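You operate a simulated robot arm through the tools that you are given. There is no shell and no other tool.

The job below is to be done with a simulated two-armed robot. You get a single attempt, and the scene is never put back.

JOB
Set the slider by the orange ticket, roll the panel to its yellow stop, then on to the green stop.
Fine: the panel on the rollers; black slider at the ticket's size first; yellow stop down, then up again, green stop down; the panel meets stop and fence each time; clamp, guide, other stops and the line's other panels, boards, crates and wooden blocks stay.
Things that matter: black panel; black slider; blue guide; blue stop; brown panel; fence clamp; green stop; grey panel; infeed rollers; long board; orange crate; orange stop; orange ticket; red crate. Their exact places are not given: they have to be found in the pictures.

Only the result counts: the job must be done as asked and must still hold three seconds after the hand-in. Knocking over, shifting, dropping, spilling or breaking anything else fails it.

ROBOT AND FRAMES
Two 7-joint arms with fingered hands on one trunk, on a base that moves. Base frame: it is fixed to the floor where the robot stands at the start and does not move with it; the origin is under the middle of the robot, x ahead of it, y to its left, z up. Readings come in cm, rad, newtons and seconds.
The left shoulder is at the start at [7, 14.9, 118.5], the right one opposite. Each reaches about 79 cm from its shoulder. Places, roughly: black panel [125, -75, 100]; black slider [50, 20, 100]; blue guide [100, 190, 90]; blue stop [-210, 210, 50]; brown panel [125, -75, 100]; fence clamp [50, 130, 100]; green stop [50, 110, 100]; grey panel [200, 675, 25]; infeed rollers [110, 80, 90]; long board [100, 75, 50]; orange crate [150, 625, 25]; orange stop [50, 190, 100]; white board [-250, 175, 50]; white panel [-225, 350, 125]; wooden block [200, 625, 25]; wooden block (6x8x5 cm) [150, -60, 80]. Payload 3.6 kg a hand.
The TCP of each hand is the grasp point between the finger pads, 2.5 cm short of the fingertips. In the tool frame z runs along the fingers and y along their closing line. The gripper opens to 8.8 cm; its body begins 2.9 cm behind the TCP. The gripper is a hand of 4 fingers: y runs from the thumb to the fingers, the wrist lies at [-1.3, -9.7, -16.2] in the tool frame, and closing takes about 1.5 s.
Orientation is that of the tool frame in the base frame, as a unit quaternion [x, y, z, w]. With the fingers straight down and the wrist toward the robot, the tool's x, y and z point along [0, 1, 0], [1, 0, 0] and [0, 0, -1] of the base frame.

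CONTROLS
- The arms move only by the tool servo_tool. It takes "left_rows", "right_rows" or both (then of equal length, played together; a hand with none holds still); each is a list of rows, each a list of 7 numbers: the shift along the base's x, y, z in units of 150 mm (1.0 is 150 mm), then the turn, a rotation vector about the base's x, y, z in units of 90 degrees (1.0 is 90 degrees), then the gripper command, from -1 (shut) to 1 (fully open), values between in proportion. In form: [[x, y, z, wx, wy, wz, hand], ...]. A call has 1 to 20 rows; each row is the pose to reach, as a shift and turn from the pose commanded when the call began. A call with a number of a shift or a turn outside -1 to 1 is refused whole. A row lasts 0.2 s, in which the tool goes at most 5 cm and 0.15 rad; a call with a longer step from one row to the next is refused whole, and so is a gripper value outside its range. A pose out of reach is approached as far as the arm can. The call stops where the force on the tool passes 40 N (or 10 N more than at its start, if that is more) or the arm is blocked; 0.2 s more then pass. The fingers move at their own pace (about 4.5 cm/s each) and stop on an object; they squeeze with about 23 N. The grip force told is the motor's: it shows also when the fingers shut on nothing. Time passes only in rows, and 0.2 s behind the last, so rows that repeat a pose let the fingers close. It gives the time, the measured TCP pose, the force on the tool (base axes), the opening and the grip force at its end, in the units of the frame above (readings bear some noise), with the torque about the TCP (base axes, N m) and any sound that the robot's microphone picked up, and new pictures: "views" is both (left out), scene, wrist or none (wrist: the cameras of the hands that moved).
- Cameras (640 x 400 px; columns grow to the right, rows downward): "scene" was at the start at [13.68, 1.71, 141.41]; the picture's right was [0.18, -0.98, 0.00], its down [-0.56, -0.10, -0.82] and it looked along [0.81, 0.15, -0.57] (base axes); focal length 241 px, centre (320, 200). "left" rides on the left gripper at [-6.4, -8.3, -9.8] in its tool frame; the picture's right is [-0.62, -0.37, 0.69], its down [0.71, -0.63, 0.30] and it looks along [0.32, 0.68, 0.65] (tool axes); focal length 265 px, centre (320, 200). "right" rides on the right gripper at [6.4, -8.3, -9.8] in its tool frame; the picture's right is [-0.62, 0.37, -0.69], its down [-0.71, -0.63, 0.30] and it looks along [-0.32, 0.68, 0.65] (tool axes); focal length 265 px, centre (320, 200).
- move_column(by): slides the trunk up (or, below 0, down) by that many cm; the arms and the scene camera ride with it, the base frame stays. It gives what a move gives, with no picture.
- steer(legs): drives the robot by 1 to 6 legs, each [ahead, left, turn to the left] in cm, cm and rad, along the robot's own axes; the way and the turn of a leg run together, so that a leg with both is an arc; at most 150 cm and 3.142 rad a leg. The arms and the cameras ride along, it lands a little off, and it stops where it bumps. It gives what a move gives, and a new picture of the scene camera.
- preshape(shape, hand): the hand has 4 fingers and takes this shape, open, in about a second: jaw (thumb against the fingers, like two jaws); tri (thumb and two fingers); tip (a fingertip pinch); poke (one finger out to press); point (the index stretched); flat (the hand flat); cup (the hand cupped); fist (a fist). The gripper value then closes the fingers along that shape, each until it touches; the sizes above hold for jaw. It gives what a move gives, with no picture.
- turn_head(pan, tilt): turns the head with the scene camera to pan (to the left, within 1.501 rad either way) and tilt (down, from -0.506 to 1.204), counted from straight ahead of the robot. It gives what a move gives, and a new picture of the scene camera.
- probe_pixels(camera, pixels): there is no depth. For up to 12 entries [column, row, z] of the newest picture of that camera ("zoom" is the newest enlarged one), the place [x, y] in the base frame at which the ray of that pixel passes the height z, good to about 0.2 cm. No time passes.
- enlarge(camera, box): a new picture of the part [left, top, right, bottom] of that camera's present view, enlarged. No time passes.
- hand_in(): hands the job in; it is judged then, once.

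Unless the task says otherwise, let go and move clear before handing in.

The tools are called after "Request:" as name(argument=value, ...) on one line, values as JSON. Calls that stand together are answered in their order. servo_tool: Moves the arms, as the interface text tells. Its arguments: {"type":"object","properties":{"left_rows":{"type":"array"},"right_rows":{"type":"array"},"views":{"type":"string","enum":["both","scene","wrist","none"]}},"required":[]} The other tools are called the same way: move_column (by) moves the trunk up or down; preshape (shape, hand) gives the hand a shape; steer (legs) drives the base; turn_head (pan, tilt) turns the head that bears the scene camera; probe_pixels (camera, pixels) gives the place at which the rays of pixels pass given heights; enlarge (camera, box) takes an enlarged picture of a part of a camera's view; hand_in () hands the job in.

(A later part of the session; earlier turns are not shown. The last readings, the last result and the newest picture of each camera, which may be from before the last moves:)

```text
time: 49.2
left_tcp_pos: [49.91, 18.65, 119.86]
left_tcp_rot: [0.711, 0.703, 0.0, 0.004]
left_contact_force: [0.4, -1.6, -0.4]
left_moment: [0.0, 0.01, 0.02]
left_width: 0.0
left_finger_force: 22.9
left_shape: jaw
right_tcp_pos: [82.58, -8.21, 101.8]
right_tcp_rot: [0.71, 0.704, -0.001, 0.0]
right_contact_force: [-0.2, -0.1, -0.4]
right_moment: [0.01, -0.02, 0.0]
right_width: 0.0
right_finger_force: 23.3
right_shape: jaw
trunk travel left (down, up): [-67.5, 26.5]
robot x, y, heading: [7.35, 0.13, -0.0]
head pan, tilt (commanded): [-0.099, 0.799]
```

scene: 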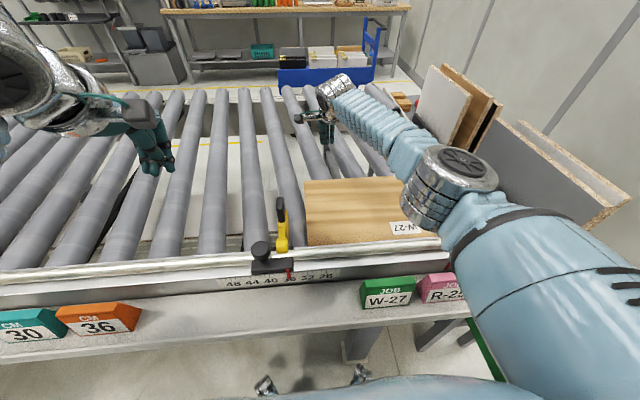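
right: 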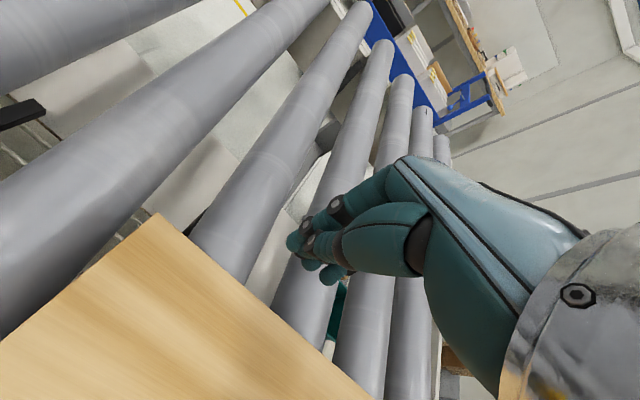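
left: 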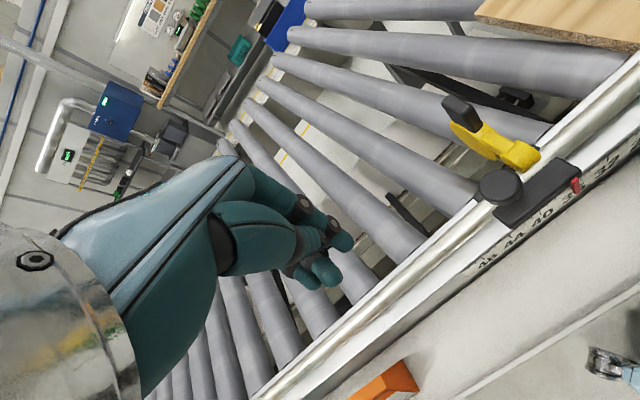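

The base moved to x 7.3, and the right hand is now beyond the far edge at (82.6,-8.2,101.8). I'll zoom on the panel and stop.

Request:
enlarge(camera="scene", box=[240, 100, 440, 260])

Request:
probe_pixels(camera="scene", pixels=[[305, 182, 92], [307.5, 245, 92], [400, 177, 92], [282, 249, 95], [284, 251, 92]])

```text
2.50 times, centred on (340, 180) of scene
```

zoom: 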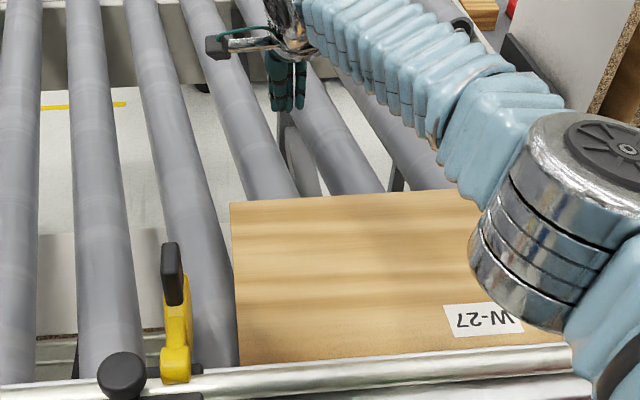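

```text
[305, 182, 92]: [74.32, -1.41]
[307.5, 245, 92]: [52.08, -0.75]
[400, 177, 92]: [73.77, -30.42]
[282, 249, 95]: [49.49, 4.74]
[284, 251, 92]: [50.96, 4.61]
```

The far edge slopes about 1.1–1.7°, which confirms the small yaw. I'll lower the right fingertips just behind the far edge at about y -8.

Request:
servo_tool(right_rows=[[-0.05, 0.03, -0.1, 0, 0, 0, -1], [-0.1, 0.05, -0.25, 0, 0, 0, -1], [-0.13, 0.05, -0.4, 0, 0, 0, -1], [-0.13, 0.05, -0.48, 0, 0, 0, -1], [-0.13, 0.05, -0.52, 0, 0, 0, -1], [-0.13, 0.05, -0.55, 0, 0, 0, -1], [-0.13, 0.05, -0.55, 0, 0, 0, -1]], views="both")

Request:
enlarge(camera="scene", box=[260, 80, 440, 220])

```text
time: 50.8
left_tcp_pos: [49.72, 18.77, 119.73]
left_tcp_rot: [0.712, 0.702, 0.0, 0.004]
left_contact_force: [0.0, 0.6, -0.5]
left_moment: [-0.03, -0.02, 0.01]
left_width: 0.01
left_finger_force: 23.6
left_shape: jaw
right_tcp_pos: [80.52, -7.42, 93.56]
right_tcp_rot: [0.71, 0.705, -0.001, 0.001]
right_contact_force: [-0.1, -1.1, 0.5]
right_moment: [-0.03, 0.0, 0.01]
right_width: 0.0
right_finger_force: 23.0
right_shape: jaw
trunk travel left (down, up): [-67.5, 26.5]
robot x, y, heading: [7.35, -0.32, -0.002]
head pan, tilt (commanded): [-0.099, 0.799]
```

scene: 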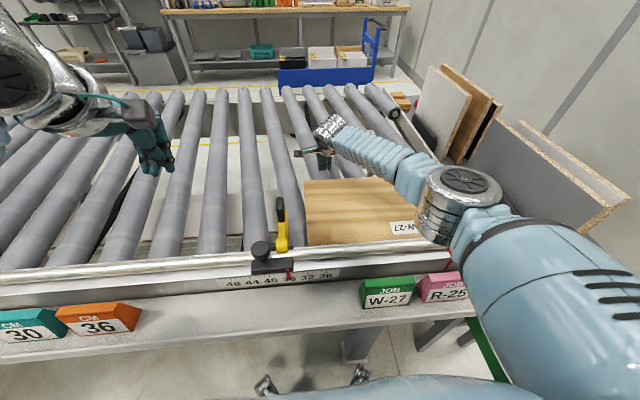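
right: 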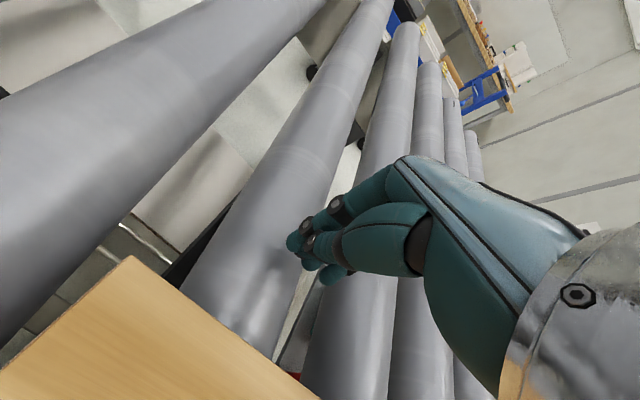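

```text
2.86 times, centred on (350, 150) of scene
```

zoom: 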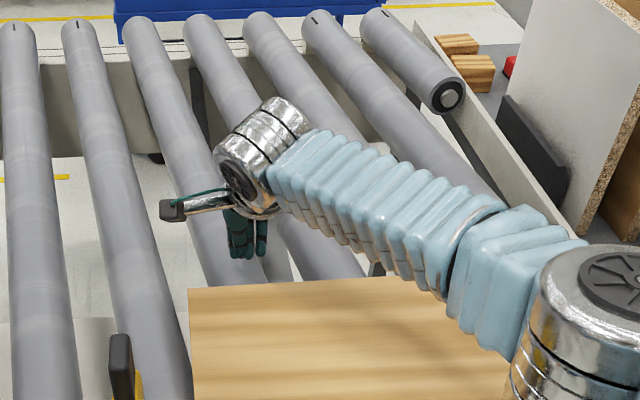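

The tips are at about z 91, behind the far edge. I'll lower slightly and push -x gently, watching for contact.

Request:
servo_tool(right_rows=[[0, 0, -0.03, 0, 0, 0, -1], [-0.06, 0, -0.03, 0, 0, 0, -1], [-0.12, 0, -0.03, 0, 0, 0, -1], [-0.17, 0, -0.03, 0, 0, 0, -1], [-0.2, 0, -0.03, 0, 0, 0, -1], [-0.23, 0, -0.03, 0, 0, 0, -1], [-0.25, 0, -0.03, 0, 0, 0, -1], [-0.27, 0, -0.03, 0, 0, 0, -1], [-0.27, 0, -0.03, 0, 0, 0, -1]], views="both")

Request:
enlarge(camera="scene", box=[240, 100, 440, 260])

```text
time: 52.8
left_tcp_pos: [49.88, 18.71, 119.66]
left_tcp_rot: [0.712, 0.702, 0.001, 0.004]
left_contact_force: [-0.2, 0.0, 0.6]
left_moment: [0.0, -0.01, 0.0]
left_width: 0.0
left_finger_force: 22.9
left_shape: jaw
right_tcp_pos: [76.45, -7.38, 93.0]
right_tcp_rot: [0.71, 0.704, -0.001, 0.0]
right_contact_force: [-0.1, 0.2, -0.1]
right_moment: [0.0, -0.01, 0.01]
right_width: 0.0
right_finger_force: 23.0
right_shape: jaw
trunk travel left (down, up): [-67.5, 26.5]
robot x, y, heading: [6.84, -0.16, 0.006]
head pan, tilt (commanded): [-0.099, 0.799]
```

scene: 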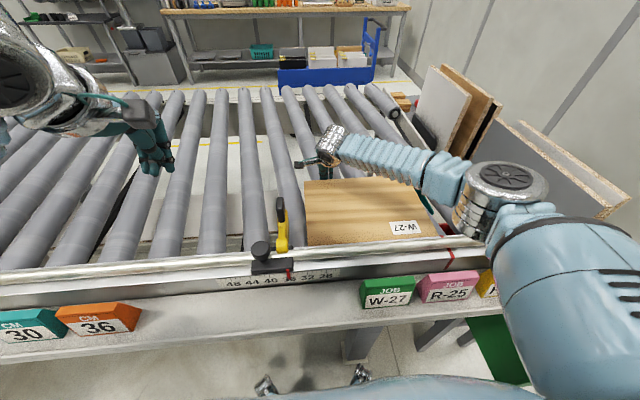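
right: 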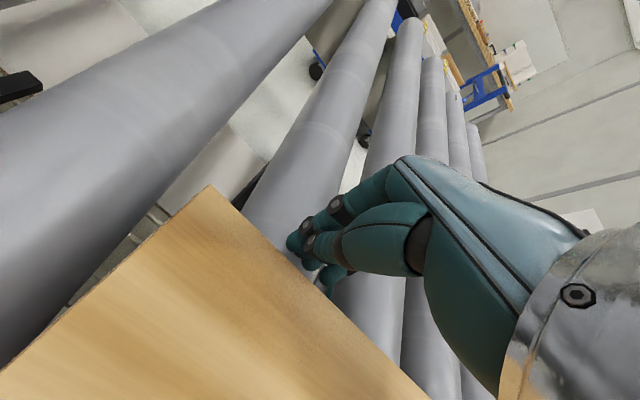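

```text
2.50 times, centred on (340, 180) of scene
```

zoom: 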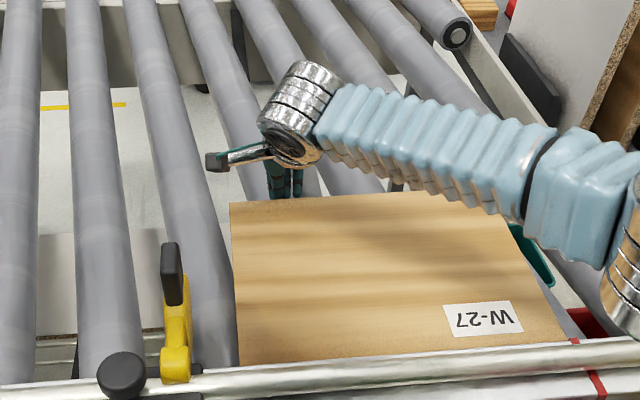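

It's not touching yet. I'll continue -x slowly.

Request:
servo_tool(right_rows=[[-0.015, 0, 0, 0, 0, 0, -1], [-0.03, 0, 0, 0, 0, 0, -1], [-0.045, 0, 0, 0, 0, 0, -1], [-0.06, 0, 0, 0, 0, 0, -1], [-0.075, 0, 0, 0, 0, 0, -1], [-0.09, 0, 0, 0, 0, 0, -1], [-0.1, 0, 0, 0, 0, 0, -1]], views="none")

```text
time: 54.4
left_tcp_pos: [50.07, 18.64, 119.65]
left_tcp_rot: [0.712, 0.702, 0.001, 0.003]
left_contact_force: [0.4, -0.6, -0.5]
left_moment: [-0.02, -0.01, -0.01]
left_width: 0.0
left_finger_force: 23.0
left_shape: jaw
right_tcp_pos: [75.26, -7.37, 93.2]
right_tcp_rot: [0.71, 0.704, 0.0, 0.0]
right_contact_force: [17.0, 1.4, 2.8]
right_moment: [-0.03, -0.28, 0.18]
right_width: 0.0
right_finger_force: 23.5
right_shape: jaw
trunk travel left (down, up): [-67.5, 26.5]
robot x, y, heading: [7.15, 0.05, -0.001]
head pan, tilt (commanded): [-0.099, 0.799]
```

The push reads 17 N, so the panel is seated or jammed against something. I'll check the picture and corner positions.

Request:
enlarge(camera="scene", box=[240, 100, 440, 260])

Request:
enlarge(camera="left", box=[380, 0, 640, 240])

```text
2.50 times, centred on (340, 180) of scene
```

zoom: 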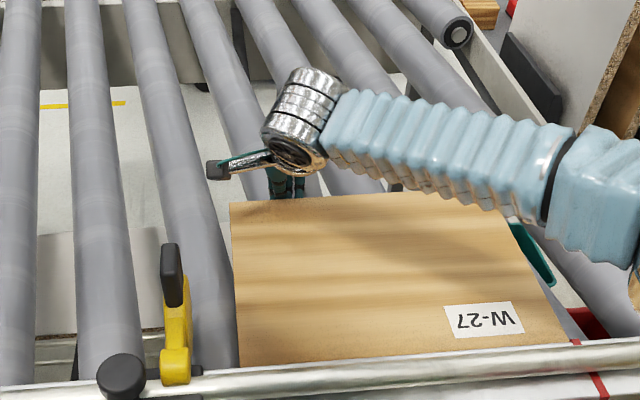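

```text
1.67 times, centred on (510, 120) of left
```

zoom: 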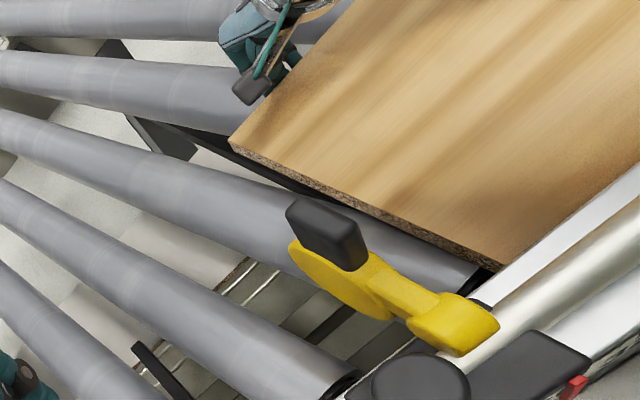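

I'll probe the panel corners from this clearer left view.

Request:
probe_pixels(camera="zoom", pixels=[[230, 140, 92], [500, 271, 92], [600, 188, 92], [635, 160, 92], [365, 207, 92], [497, 318, 96], [470, 305, 96], [600, 208, 93], [600, 208, 95], [600, 228, 95]])

Request:
probe_pixels(camera="scene", pixels=[[304, 181, 92], [307.5, 246, 92], [400, 176, 92]])

```text
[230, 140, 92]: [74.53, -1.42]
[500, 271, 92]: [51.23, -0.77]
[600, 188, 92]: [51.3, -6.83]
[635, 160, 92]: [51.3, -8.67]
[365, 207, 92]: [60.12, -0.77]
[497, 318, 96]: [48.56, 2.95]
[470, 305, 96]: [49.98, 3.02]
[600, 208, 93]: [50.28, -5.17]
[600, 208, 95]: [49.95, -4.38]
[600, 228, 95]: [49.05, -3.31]
```

```text
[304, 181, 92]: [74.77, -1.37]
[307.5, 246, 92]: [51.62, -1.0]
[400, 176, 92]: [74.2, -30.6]
```

17 N with hardly any motion suggests it is on the fence. I'll check against references (tube line, right edge) to see whether the apparent yaw is real.

Request:
enlarge(camera="scene", box=[270, 160, 470, 270])

Request:
enlarge(camera="scene", box=[390, 160, 470, 270])

```text
3.20 times, centred on (370, 215) of scene
```

zoom: 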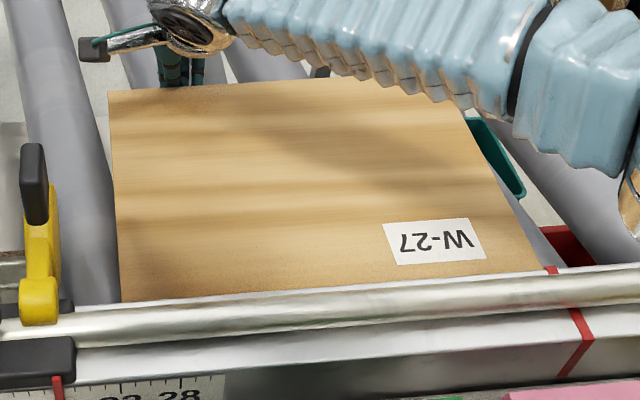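

```text
3.64 times, centred on (430, 215) of scene
```

zoom: 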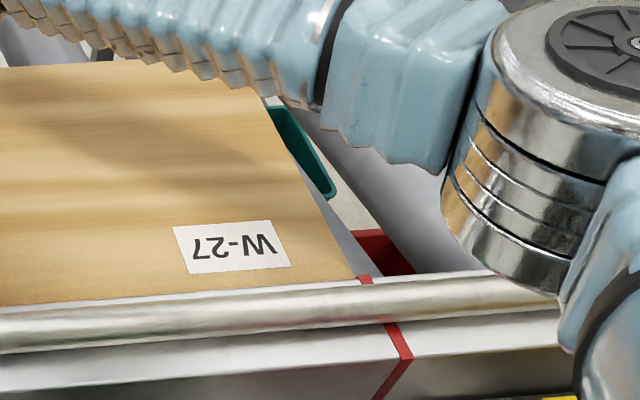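

I'll probe the right edge, the fence strip and the tube line from this zoom.

Request:
probe_pixels(camera="zoom", pixels=[[357, 277, 92], [264, 105, 92], [5, 305, 92], [300, 284, 92], [5, 311, 95], [540, 271, 95], [365, 281, 92], [410, 359, 91]])

Request:
enlarge(camera="scene", box=[280, 160, 360, 270])

```text
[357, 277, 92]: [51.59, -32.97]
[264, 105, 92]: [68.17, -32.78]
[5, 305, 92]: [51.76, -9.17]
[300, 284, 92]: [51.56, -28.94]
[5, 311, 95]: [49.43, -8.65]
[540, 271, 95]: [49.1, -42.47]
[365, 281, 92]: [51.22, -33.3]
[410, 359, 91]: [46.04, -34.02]
```

```text
3.64 times, centred on (320, 215) of scene
```

zoom: 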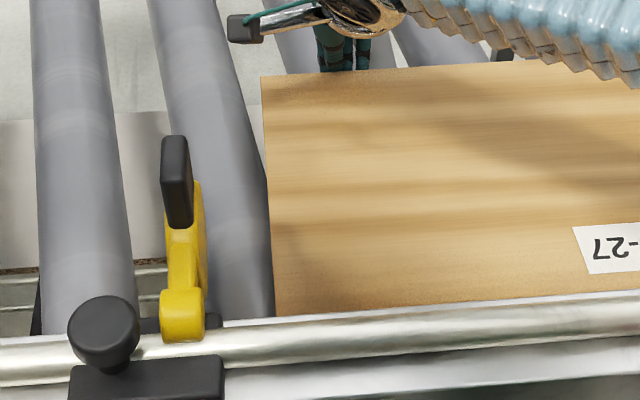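

Within measurement noise the panel is square, and the 17 N push seated it on the fence. Its left edge is at y≈-0.9, about 4 cm short of the stop. I'll lift off and go behind its trailing edge at y≈-33.

Request:
servo_tool(right_rows=[[0.08, 0, 0, 0, 0, 0, -1], [0.1, 0, 0.2, 0, 0, 0, -1], [0.1, 0, 0.45, 0, 0, 0, -1], [0.05, -0.15, 0.6, 0, 0, 0, -1], [-0.1, -0.35, 0.65, 0, 0, 0, -1], [-0.25, -0.55, 0.65, 0, 0, 0, -1], [-0.4, -0.75, 0.65, 0, 0, 0, -1], [-0.55, -0.95, 0.65, 0, 0, 0, -1], [-0.6, -1.0, 0.65, 0, 0, 0, -1]], views="none")

Request:
servo_tool(right_rows=[[-0.1, -0.2, 0, 0, 0, 0, -1], [-0.2, -0.45, 0, 0, 0, 0, -1], [-0.3, -0.7, 0, 0, 0, 0, -1], [-0.4, -0.95, 0, 0, 0, 0, -1], [-0.45, -1.0, 0, 0, 0, 0, -1]], views="both")

```text
time: 56.4
left_tcp_pos: [49.75, 18.7, 119.77]
left_tcp_rot: [0.712, 0.702, 0.001, 0.004]
left_contact_force: [0.6, 0.7, 1.1]
left_moment: [0.03, -0.03, 0.04]
left_width: 0.03
left_finger_force: 22.8
left_shape: jaw
right_tcp_pos: [65.92, -22.43, 102.94]
right_tcp_rot: [0.71, 0.704, -0.001, 0.001]
right_contact_force: [0.0, -0.2, 0.2]
right_moment: [-0.03, -0.04, -0.02]
right_width: 0.0
right_finger_force: 23.3
right_shape: jaw
trunk travel left (down, up): [-67.5, 26.5]
robot x, y, heading: [7.17, 0.24, 0.001]
head pan, tilt (commanded): [-0.099, 0.799]
```

```text
time: 57.6
left_tcp_pos: [49.86, 18.83, 119.8]
left_tcp_rot: [0.712, 0.702, 0.001, 0.004]
left_contact_force: [-0.3, -0.4, -0.2]
left_moment: [0.0, 0.02, 0.02]
left_width: 0.02
left_finger_force: 23.4
left_shape: jaw
right_tcp_pos: [59.22, -37.42, 103.1]
right_tcp_rot: [0.709, 0.705, -0.001, 0.0]
right_contact_force: [0.3, 0.6, 0.1]
right_moment: [0.03, -0.02, -0.03]
right_width: 0.0
right_finger_force: 22.8
right_shape: jaw
trunk travel left (down, up): [-67.5, 26.5]
robot x, y, heading: [7.44, -0.24, -0.0]
head pan, tilt (commanded): [-0.099, 0.799]
```

scene: 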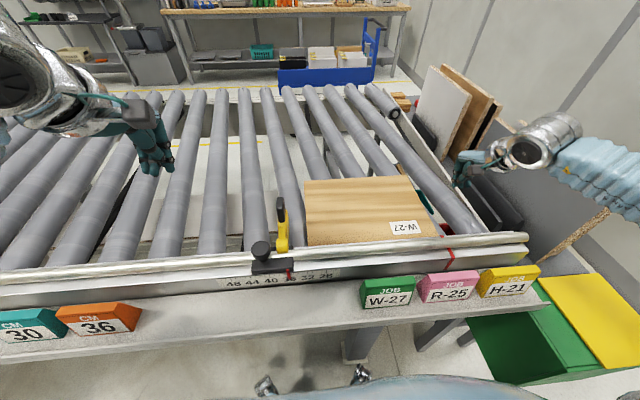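
right: 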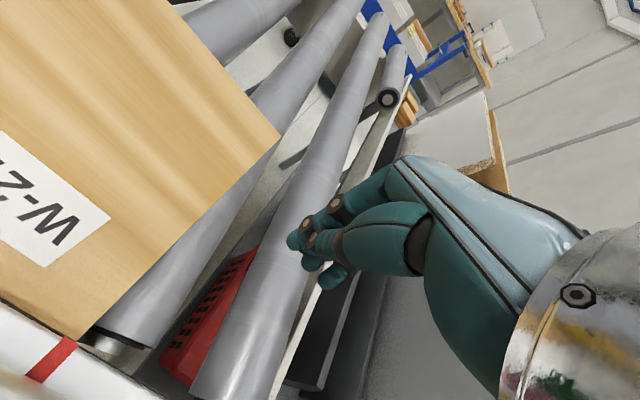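

The right view shows the panel's near-right corner tight along the white fence strip, close to the red line. Before lowering, I'll check the elbow's clearance from the standing boards on the right.

Request:
turn_head(pan=-0.8, tilt=0.6)

Request:
enlarge(camera="right", box=[0, 200, 200, 400])

```text
time: 58.7
left_tcp_pos: [49.74, 18.69, 119.83]
left_tcp_rot: [0.712, 0.702, 0.001, 0.005]
left_contact_force: [0.5, 0.2, -0.2]
left_moment: [-0.01, 0.02, 0.0]
left_width: 0.0
left_finger_force: 22.7
left_shape: jaw
right_tcp_pos: [59.07, -37.52, 103.0]
right_tcp_rot: [0.71, 0.704, 0.0, 0.002]
right_contact_force: [-0.2, 0.2, -0.1]
right_moment: [0.02, 0.01, -0.01]
right_width: 0.0
right_finger_force: 22.8
right_shape: jaw
trunk travel left (down, up): [-67.5, 26.5]
robot x, y, heading: [7.49, 0.1, -0.001]
head pan, tilt (commanded): [-0.799, 0.6]
```

scene: 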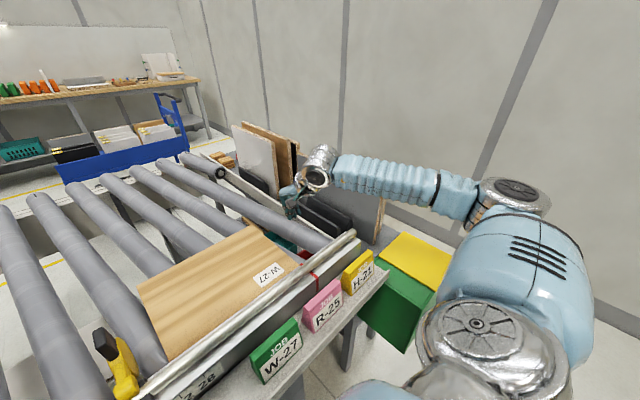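

```text
2.00 times, centred on (100, 300) of right
```

zoom: 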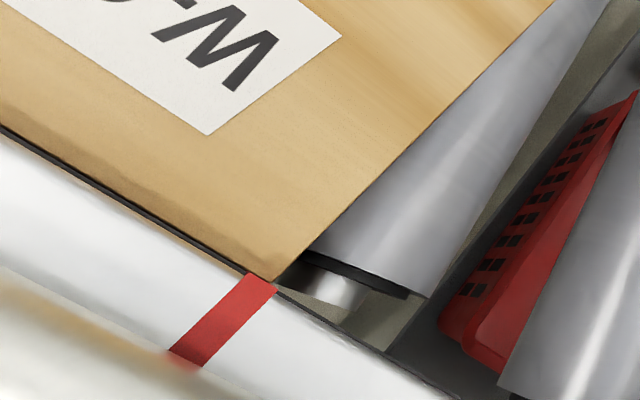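

A thin dark line shows between the panel's near edge and the fence strip. I'll zoom in to see whether it widens to the left.

Request:
enlarge(camera="right", box=[0, 250, 110, 350])

Request:
enlarge(camera="left", box=[540, 60, 640, 200])

```text
4.00 times, centred on (55, 300) of right
```

zoom: 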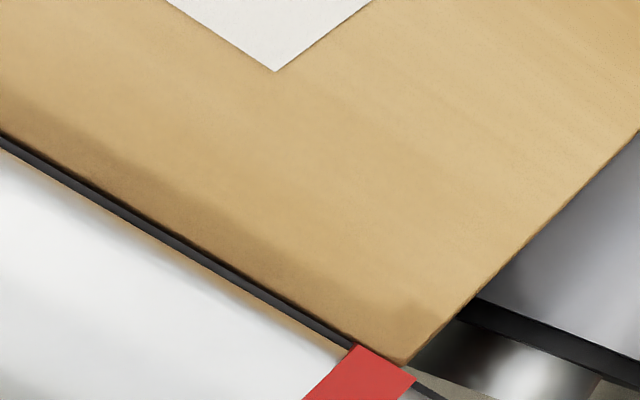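

```text
2.86 times, centred on (590, 130) of left
```

zoom: 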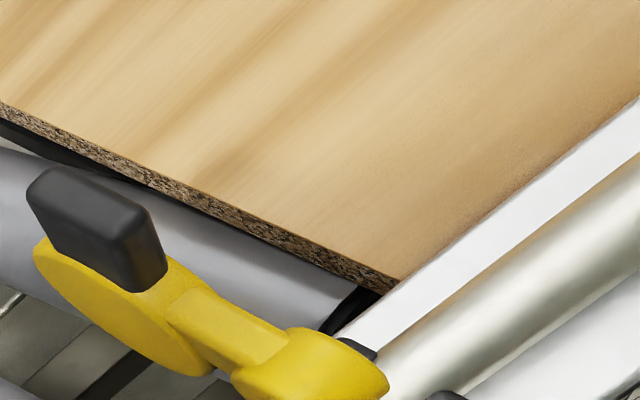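

The dark line keeps an even width and continues past the panel, so it is the fence's own edge; the panel is parallel and seated. I'll lower the right hand behind the trailing edge.

Request:
servo_tool(right_rows=[[0, 0.0, -0.15, 0, 0, 0, -1], [0, 0.0, -0.35, 0, 0, 0, -1], [0, 0.0, -0.5, 0, 0, 0, -1], [0, 0.0, -0.6, 0, 0, 0, -1], [0, 0.0, -0.64, 0, 0, 0, -1], [0, 0.0, -0.66, 0, 0, 0, -1], [0, 0.0, -0.66, 0, 0, 0, -1]], views="both")

Request:
enlarge(camera="scene", box=[120, 150, 400, 380])

```text
time: 60.3
left_tcp_pos: [49.75, 18.64, 119.8]
left_tcp_rot: [0.712, 0.702, 0.0, 0.004]
left_contact_force: [-0.5, 0.5, 0.5]
left_moment: [-0.01, 0.01, -0.04]
left_width: 0.0
left_finger_force: 23.2
left_shape: jaw
right_tcp_pos: [59.17, -37.46, 92.95]
right_tcp_rot: [0.709, 0.705, 0.0, 0.001]
right_contact_force: [0.1, 0.4, -0.4]
right_moment: [-0.04, 0.03, 0.01]
right_width: 0.0
right_finger_force: 23.1
right_shape: jaw
trunk travel left (down, up): [-67.5, 26.5]
robot x, y, heading: [7.1, -0.31, -0.002]
head pan, tilt (commanded): [-0.799, 0.6]
```

scene: 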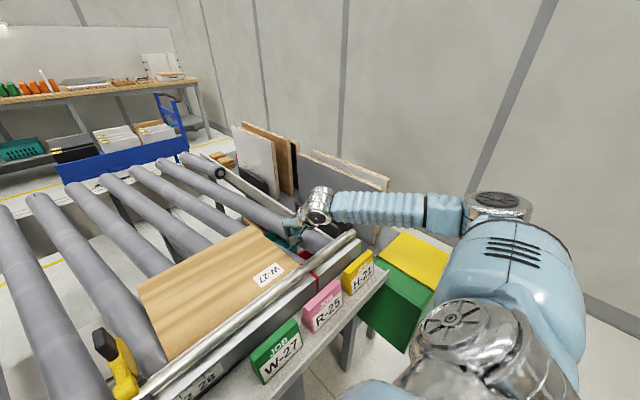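
right: 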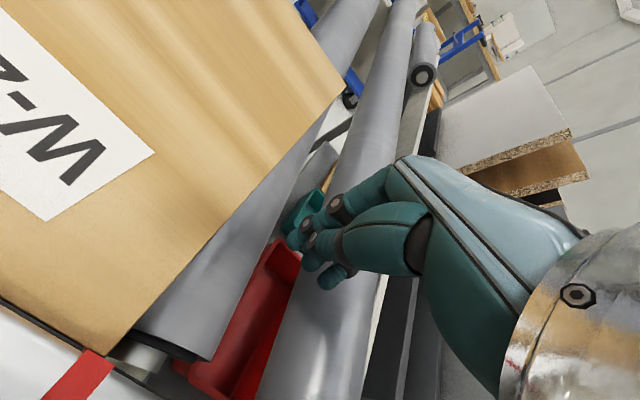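

```text
1.74 times, centred on (260, 265) of scene
```

zoom: 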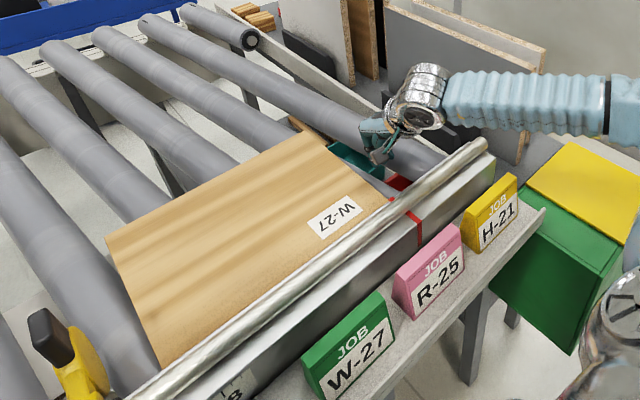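

The hand is in place behind the panel with no contact. I'll push +y slowly.

Request:
servo_tool(right_rows=[[0, 0.05, 0, 0, 0, 0, -1], [0, 0.1, 0, 0, 0, 0, -1], [0, 0.15, 0, 0, 0, 0, -1], [0, 0.18, 0, 0, 0, 0, -1], [0, 0.21, 0, 0, 0, 0, -1], [0, 0.24, 0, 0, 0, 0, -1], [0, 0.27, 0, 0, 0, 0, -1], [0, 0.3, 0, 0, 0, 0, -1], [0, 0.33, 0, 0, 0, 0, -1], [0, 0.36, 0, 0, 0, 0, -1], [0, 0.38, 0, 0, 0, 0, -1], [0, 0.4, 0, 0, 0, 0, -1]], views="wrist")

Request:
turn_head(pan=-0.1, tilt=0.8)

Request:
enlarge(camera="scene", box=[220, 160, 360, 290])

```text
time: 62.9
left_tcp_pos: [49.77, 18.55, 119.83]
left_tcp_rot: [0.712, 0.702, -0.001, 0.004]
left_contact_force: [-0.6, -0.1, 0.0]
left_moment: [0.01, 0.0, 0.0]
left_width: 0.0
left_finger_force: 22.7
left_shape: jaw
right_tcp_pos: [59.3, -31.43, 92.99]
right_tcp_rot: [0.71, 0.705, -0.001, 0.0]
right_contact_force: [0.5, -0.9, 0.7]
right_moment: [0.0, 0.01, 0.02]
right_width: 0.0
right_finger_force: 23.0
right_shape: jaw
trunk travel left (down, up): [-67.5, 26.5]
robot x, y, heading: [7.1, -0.43, -0.002]
head pan, tilt (commanded): [-0.799, 0.6]
```

right: 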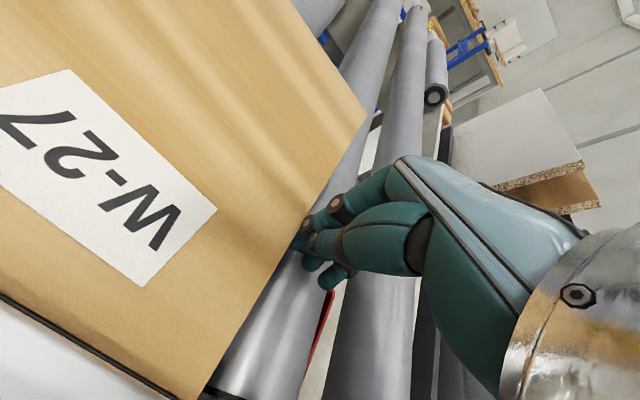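

```text
time: 64.0
left_tcp_pos: [49.64, 18.79, 119.86]
left_tcp_rot: [0.712, 0.702, 0.001, 0.004]
left_contact_force: [0.0, -0.4, -0.7]
left_moment: [-0.03, -0.01, 0.02]
left_width: 0.0
left_finger_force: 23.5
left_shape: jaw
right_tcp_pos: [59.25, -31.47, 92.95]
right_tcp_rot: [0.709, 0.705, -0.001, 0.0]
right_contact_force: [0.0, -0.8, 1.5]
right_moment: [0.01, 0.0, -0.03]
right_width: 0.02
right_finger_force: 23.1
right_shape: jaw
trunk travel left (down, up): [-67.5, 26.5]
robot x, y, heading: [7.3, 0.12, 0.003]
head pan, tilt (commanded): [-0.099, 0.799]
```

scene: 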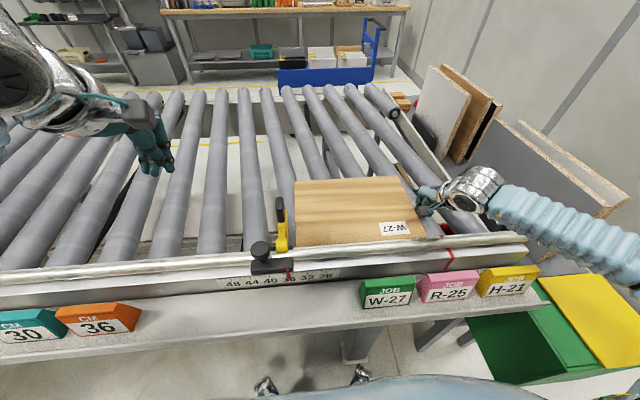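

```text
3.08 times, centred on (290, 225) of scene
```

zoom: 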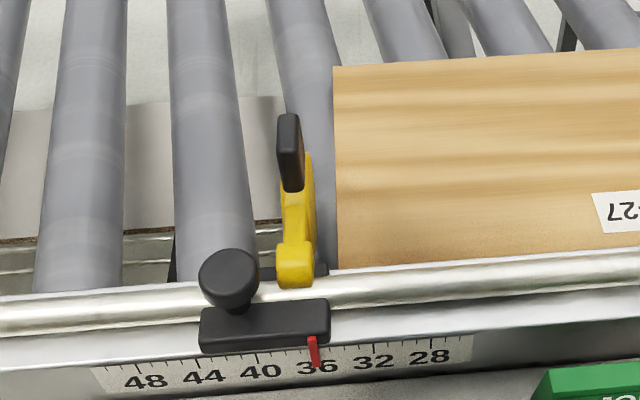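

The panel is moving with the hand and the remaining gap to the stop is small (zoom 315 to 337). I'll measure it.

Request:
probe_pixels(camera="zoom", pixels=[[338, 266, 92], [333, 68, 92], [315, 215, 94], [315, 215, 96], [313, 275, 96], [314, 180, 98]])

Request:
enlarge(camera="left", box=[500, 60, 640, 200])

```text
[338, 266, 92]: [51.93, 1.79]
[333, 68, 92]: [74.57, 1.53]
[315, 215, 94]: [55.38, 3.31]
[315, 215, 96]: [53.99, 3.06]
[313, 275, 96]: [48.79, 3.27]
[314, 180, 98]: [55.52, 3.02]
```

```text
2.86 times, centred on (570, 130) of left
```

zoom: 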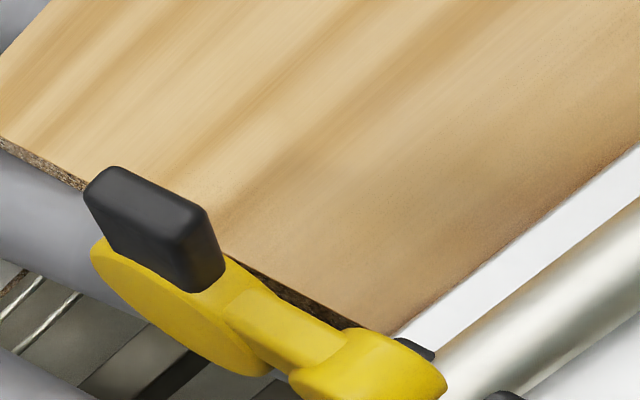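

The remaining gap is about 1.4 cm and the left edge is now nearly square. I'll close in with small steps.

Request:
servo_tool(right_rows=[[0, 0.015, 0, 0, 0, 0, -1], [0, 0.03, 0, 0, 0, 0, -1], [0, 0.045, 0, 0, 0, 0, -1], [0, 0.058, 0, 0, 0, 0, -1], [0, 0.07, 0, 0, 0, 0, -1], [0, 0.08, 0, 0, 0, 0, -1], [0, 0.08, 0, 0, 0, 0, -1]], views="scene")

Request:
enlarge(camera="scene", box=[220, 160, 360, 290])

Request:
enlarge(camera="left", box=[500, 60, 640, 200])

```text
time: 65.5
left_tcp_pos: [49.71, 18.74, 119.72]
left_tcp_rot: [0.712, 0.702, 0.001, 0.004]
left_contact_force: [0.0, 0.4, 0.2]
left_moment: [0.02, -0.02, 0.01]
left_width: 0.03
left_finger_force: 23.3
left_shape: jaw
right_tcp_pos: [59.22, -30.21, 93.08]
right_tcp_rot: [0.71, 0.705, -0.001, -0.001]
right_contact_force: [0.5, -0.2, 0.2]
right_moment: [-0.01, 0.0, -0.04]
right_width: 0.0
right_finger_force: 22.8
right_shape: jaw
trunk travel left (down, up): [-67.5, 26.5]
robot x, y, heading: [6.97, 0.02, -0.006]
head pan, tilt (commanded): [-0.099, 0.799]
```

scene: 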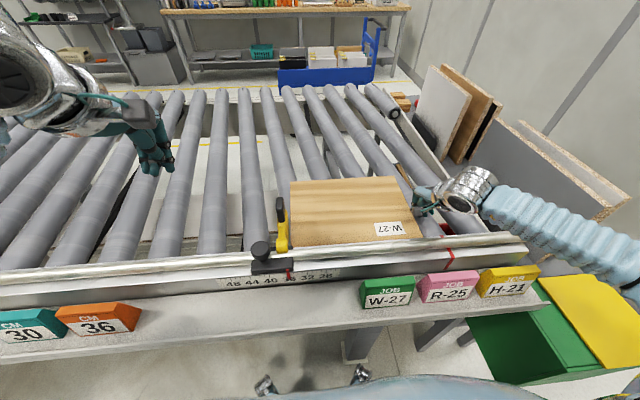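

```text
3.08 times, centred on (290, 225) of scene
```

zoom: 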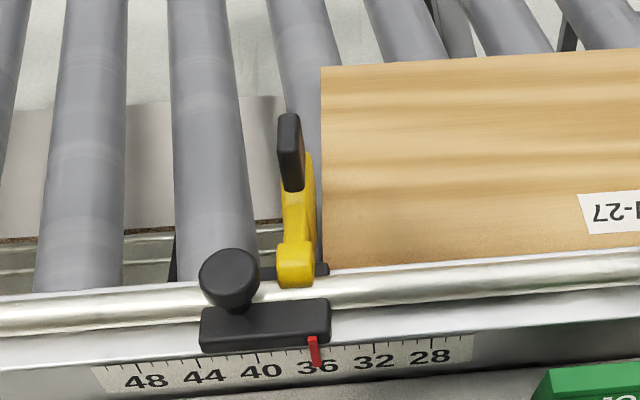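

```text
2.86 times, centred on (570, 130) of left
```

zoom: 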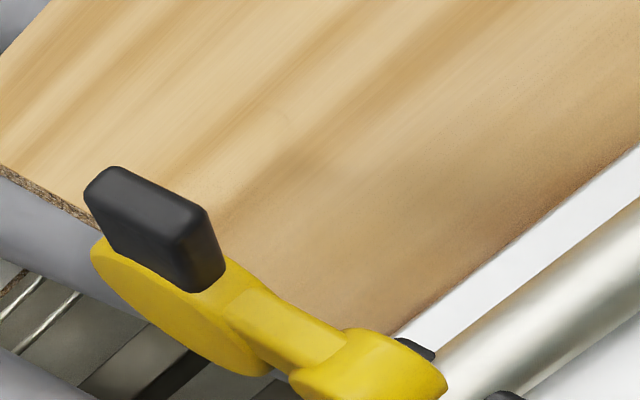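

The gap is about 0.5 cm now. I'll make very small steps to meet the stop.

Request:
servo_tool(right_rows=[[0, 0.008, 0, 0, 0, 0, -1], [0, 0.015, 0, 0, 0, 0, -1], [0, 0.022, 0, 0, 0, 0, -1], [0, 0.028, 0, 0, 0, 0, -1], [0, 0.034, 0, 0, 0, 0, -1], [0, 0.034, 0, 0, 0, 0, -1]], views="none")

Request:
enlarge(camera="scene", box=[250, 180, 330, 270])

```text
time: 67.0
left_tcp_pos: [49.73, 18.75, 119.78]
left_tcp_rot: [0.712, 0.703, 0.001, 0.004]
left_contact_force: [0.4, -0.1, 0.9]
left_moment: [0.0, -0.04, 0.0]
left_width: 0.0
left_finger_force: 23.1
left_shape: jaw
right_tcp_pos: [59.18, -29.76, 92.91]
right_tcp_rot: [0.71, 0.704, -0.001, 0.001]
right_contact_force: [-0.3, -2.9, 1.1]
right_moment: [-0.01, -0.05, -0.03]
right_width: 0.0
right_finger_force: 22.8
right_shape: jaw
trunk travel left (down, up): [-67.5, 26.5]
robot x, y, heading: [7.13, 0.26, 0.001]
head pan, tilt (commanded): [-0.099, 0.799]
```

```text
4.44 times, centred on (290, 225) of scene
```

zoom: 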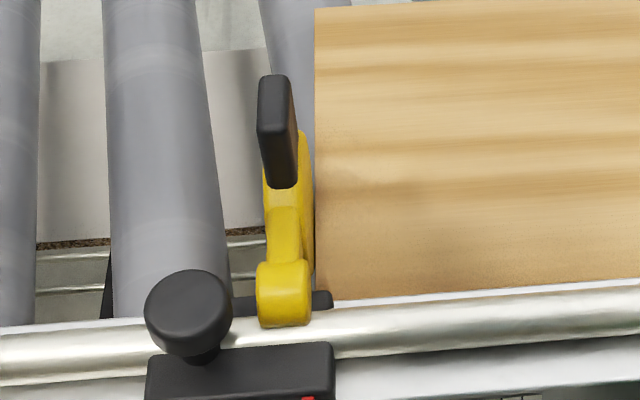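

The y reaction is -2.9 N and the panel edge touches the disc at zoom x≈314. I'll check that the slider has not moved and that the fence contact holds.

Request:
enlarge(camera="scene", box=[255, 255, 319, 295])

Request:
enlarge(camera="right", box=[0, 260, 240, 400])

Request:
enlarge(camera="left", box=[520, 70, 640, 190])

```text
10.00 times, centred on (287, 275) of scene
```

zoom: 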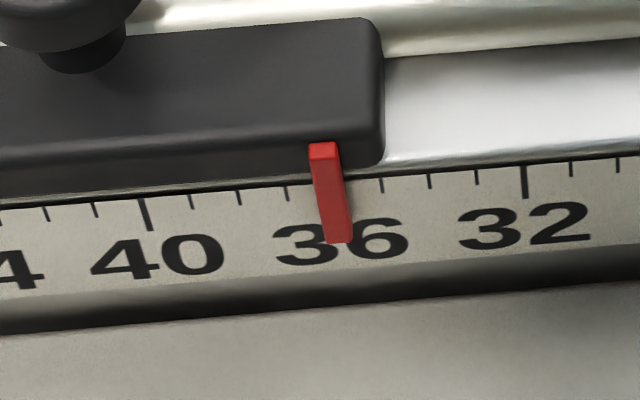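

```text
2.67 times, centred on (120, 330) of right
```

zoom: 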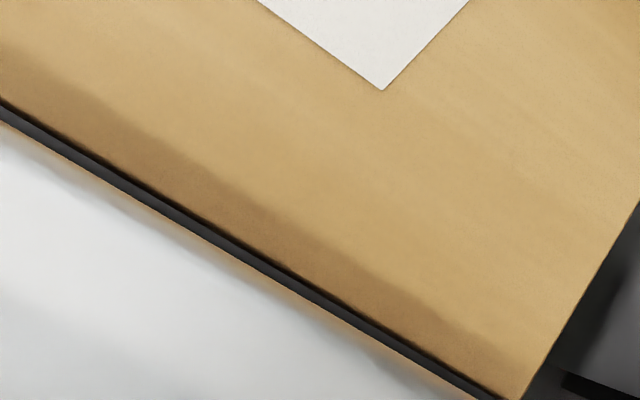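

```text
3.33 times, centred on (580, 130) of left
```

zoom: 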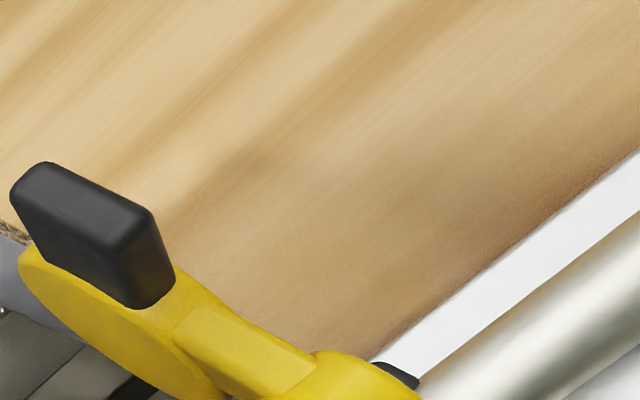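

The pointer is still at 36.0 and the fence line is even. To be sure both contacts hold together, I'll press the far edge toward the fence once more with the left hand while the right holds lightly.

Request:
servo_tool(left_rows=[[0.2, -0.1, 0, 0, 0, 0, -1], [0.4, -0.25, 0, 0, 0, 0, -1], [0.6, -0.4, 0, 0, 0, 0, -1], [0.8, -0.55, 0, 0, 0, 0, -1], [1.0, -0.7, 0, 0, 0, 0, -1], [1.0, -0.85, 0, 0, 0, 0, -1]], views="none")

Request:
servo_tool(left_rows=[[0.2, -0.2, 0, 0, 0, 0, -1], [0.4, -0.4, 0, 0, 0, 0, -1], [0.6, -0.6, 0, 0, 0, 0, -1], [0.8, -0.7, -0.1, 0, 0, 0, -1], [1.0, -0.7, -0.2, 0, 0, 0, -1], [1.0, -0.7, -0.5, 0, 0, 0, -1], [1.0, -0.7, -0.8, 0, 0, 0, -1], [1.0, -0.7, -1.0, 0, 0, 0, -1]], views="both")

```text
time: 68.3
left_tcp_pos: [64.68, 5.83, 119.75]
left_tcp_rot: [0.712, 0.702, 0.002, 0.004]
left_contact_force: [0.2, 0.1, 0.4]
left_moment: [-0.01, -0.03, -0.04]
left_width: 0.0
left_finger_force: 23.3
left_shape: jaw
right_tcp_pos: [59.12, -29.89, 93.02]
right_tcp_rot: [0.71, 0.705, 0.0, 0.0]
right_contact_force: [1.0, -1.1, 1.0]
right_moment: [0.02, -0.04, -0.04]
right_width: 0.0
right_finger_force: 22.9
right_shape: jaw
trunk travel left (down, up): [-67.5, 26.5]
robot x, y, heading: [7.12, -0.05, -0.001]
head pan, tilt (commanded): [-0.099, 0.799]
```

```text
time: 70.3
left_tcp_pos: [81.5, 2.73, 106.06]
left_tcp_rot: [0.673, 0.74, -0.001, 0.01]
left_contact_force: [-0.5, 2.1, -1.0]
left_moment: [0.0, 0.04, -0.01]
left_width: 0.0
left_finger_force: 22.9
left_shape: jaw
left hand out of reach, approached as far as the arm can: row 4, 5, 6, 7, 8
right_tcp_pos: [59.19, -29.65, 92.96]
right_tcp_rot: [0.71, 0.705, -0.002, 0.0]
right_contact_force: [-1.0, -4.5, -0.3]
right_moment: [-0.03, 0.03, 0.0]
right_width: 0.01
right_finger_force: 23.1
right_shape: jaw
trunk travel left (down, up): [-67.5, 26.5]
robot x, y, heading: [7.55, -0.21, -0.002]
head pan, tilt (commanded): [-0.099, 0.799]
stopped in row 8 (left hand): the arm was blocked; the commanded pose is now the measured one
```

scene: 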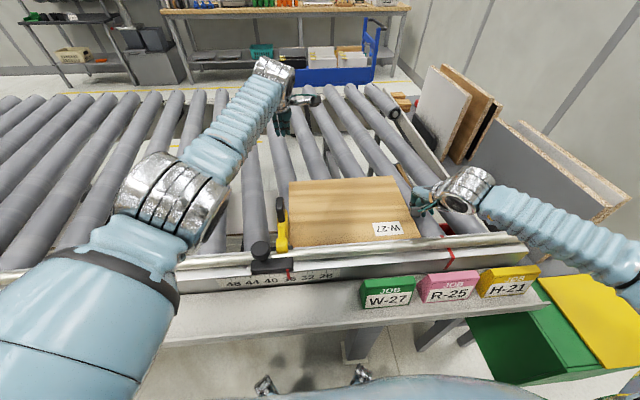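
left: 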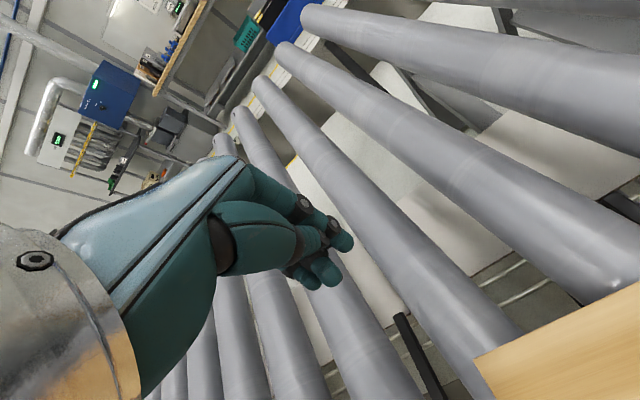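

The left arm is at its reach limit at (81.5,2.7,106), and the right still feels -4.5 N at the stop. I'll come down behind the far edge a bit closer, near y≈0.

Request:
servo_tool(left_rows=[[-0.05, -0.05, -0.1, 0, 0, 0, -1], [-0.1, -0.1, -0.25, 0, 0, 0, -1], [-0.15, -0.15, -0.4, 0, 0, 0, -1], [-0.17, -0.18, -0.55, 0, 0, 0, -1], [-0.17, -0.18, -0.7, 0, 0, 0, -1], [-0.17, -0.18, -0.78, 0, 0, 0, -1], [-0.17, -0.18, -0.83, 0, 0, 0, -1], [-0.17, -0.18, -0.85, 0, 0, 0, -1]], views="both")

Request:
enlarge(camera="scene", box=[220, 80, 420, 260])

```text
time: 72.2
left_tcp_pos: [79.37, 1.5, 93.04]
left_tcp_rot: [0.666, 0.746, 0.006, 0.005]
left_contact_force: [-0.2, 0.6, -0.3]
left_moment: [0.0, -0.02, 0.01]
left_width: 0.02
left_finger_force: 23.6
left_shape: jaw
right_tcp_pos: [59.25, -29.78, 92.98]
right_tcp_rot: [0.709, 0.705, 0.0, 0.0]
right_contact_force: [0.5, -2.6, 0.6]
right_moment: [0.02, 0.01, -0.03]
right_width: 0.0
right_finger_force: 23.0
right_shape: jaw
trunk travel left (down, up): [-67.5, 26.5]
robot x, y, heading: [7.41, 0.2, -0.002]
head pan, tilt (commanded): [-0.099, 0.799]
```

scene: 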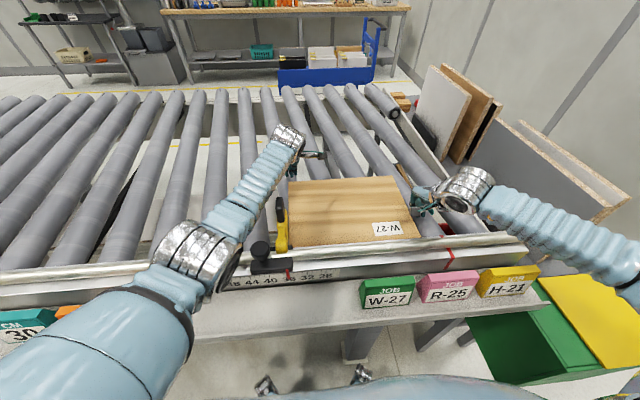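
left: 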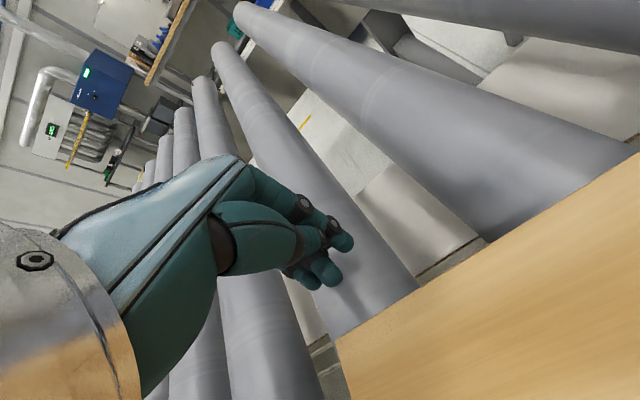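

```text
2.22 times, centred on (320, 170) of scene
```

zoom: 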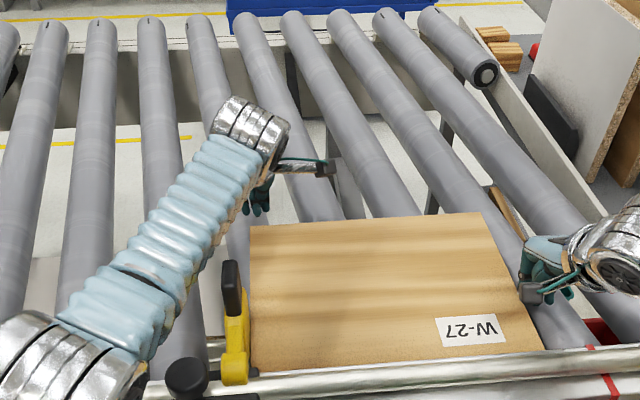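

The left fingertips are just behind the far edge near its left corner. I'll shift slightly right and press -x gently.

Request:
servo_tool(left_rows=[[-0.03, -0.06, 0, 0, 0, 0, -1], [-0.08, -0.1, 0, 0, 0, 0, -1], [-0.12, -0.1, 0, 0, 0, 0, -1], [-0.15, -0.1, 0, 0, 0, 0, -1], [-0.18, -0.1, 0, 0, 0, 0, -1], [-0.2, -0.1, 0, 0, 0, 0, -1], [-0.215, -0.1, 0, 0, 0, 0, -1], [-0.23, -0.1, 0, 0, 0, 0, -1]], views="none")

```text
time: 74.2
left_tcp_pos: [76.95, 1.69, 94.31]
left_tcp_rot: [0.656, 0.755, 0.011, 0.012]
left_contact_force: [0.6, -0.4, 0.0]
left_moment: [0.01, -0.02, 0.02]
left_width: 0.0
left_finger_force: 23.1
left_shape: jaw
right_tcp_pos: [59.22, -29.7, 93.01]
right_tcp_rot: [0.71, 0.705, 0.0, 0.0]
right_contact_force: [-0.3, -2.1, -0.9]
right_moment: [-0.04, -0.02, -0.01]
right_width: 0.0
right_finger_force: 23.0
right_shape: jaw
trunk travel left (down, up): [-67.5, 26.5]
robot x, y, heading: [7.32, -0.08, -0.003]
head pan, tilt (commanded): [-0.099, 0.799]
stopped in row 8 (left hand): the arm was blocked; the commanded pose is now the measured one
```

The left arm reports being blocked with no force at the hand, so its forearm may be near the yellow handle. I'll lift it straight up and back away, then check the slider.

Request:
servo_tool(left_rows=[[0.05, 0.02, 0.1, 0, 0, 0, -1], [0.05, 0.05, 0.3, 0, 0, 0, -1], [0.05, 0.1, 0.5, 0, 0, 0, -1], [0.0, 0.2, 0.75, 0, 0, 0, -1], [-0.1, 0.35, 0.95, 0, 0, 0, -1], [-0.3, 0.5, 1.0, 0, 0, 0, -1], [-0.5, 0.65, 1.0, 0, 0, 0, -1], [-0.7, 0.8, 1.0, 0, 0, 0, -1], [-0.9, 0.9, 1.0, 0, 0, 0, -1], [-1.0, 1.0, 1.0, 0, 0, 0, -1]], views="scene")

Request:
enlarge(camera="scene", box=[255, 255, 319, 295])

Request:
enlarge(camera="scene", box=[230, 170, 330, 280])

```text
time: 76.3
left_tcp_pos: [61.89, 16.25, 109.22]
left_tcp_rot: [0.657, 0.754, 0.01, 0.013]
left_contact_force: [-0.5, -0.5, -0.2]
left_moment: [0.0, 0.01, -0.01]
left_width: 0.02
left_finger_force: 23.0
left_shape: jaw
right_tcp_pos: [59.21, -29.71, 93.0]
right_tcp_rot: [0.71, 0.705, 0.0, 0.0]
right_contact_force: [-0.1, -2.5, 0.5]
right_moment: [-0.04, -0.02, -0.01]
right_width: 0.0
right_finger_force: 22.7
right_shape: jaw
trunk travel left (down, up): [-67.5, 26.5]
robot x, y, heading: [6.8, -0.13, 0.0]
head pan, tilt (commanded): [-0.099, 0.799]
```

scene: 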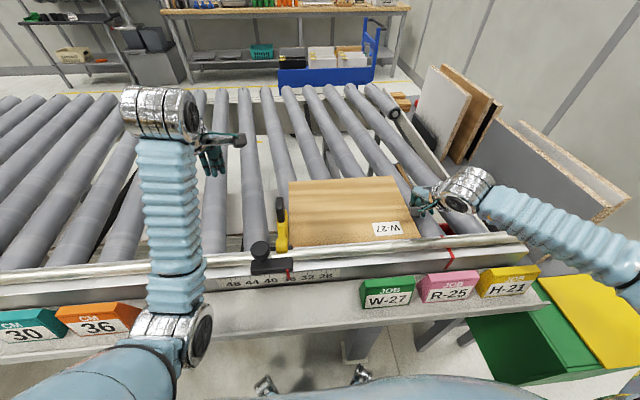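

```text
10.00 times, centred on (287, 275) of scene
```

zoom: 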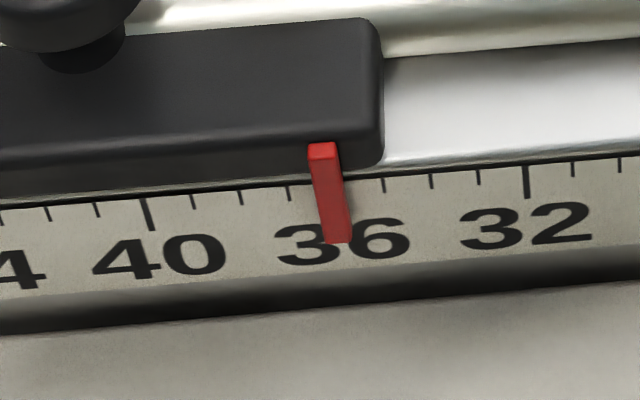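

```text
3.64 times, centred on (280, 225) of scene
```

zoom: 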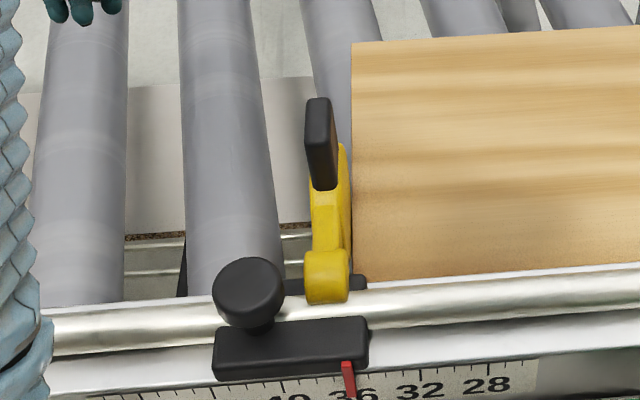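

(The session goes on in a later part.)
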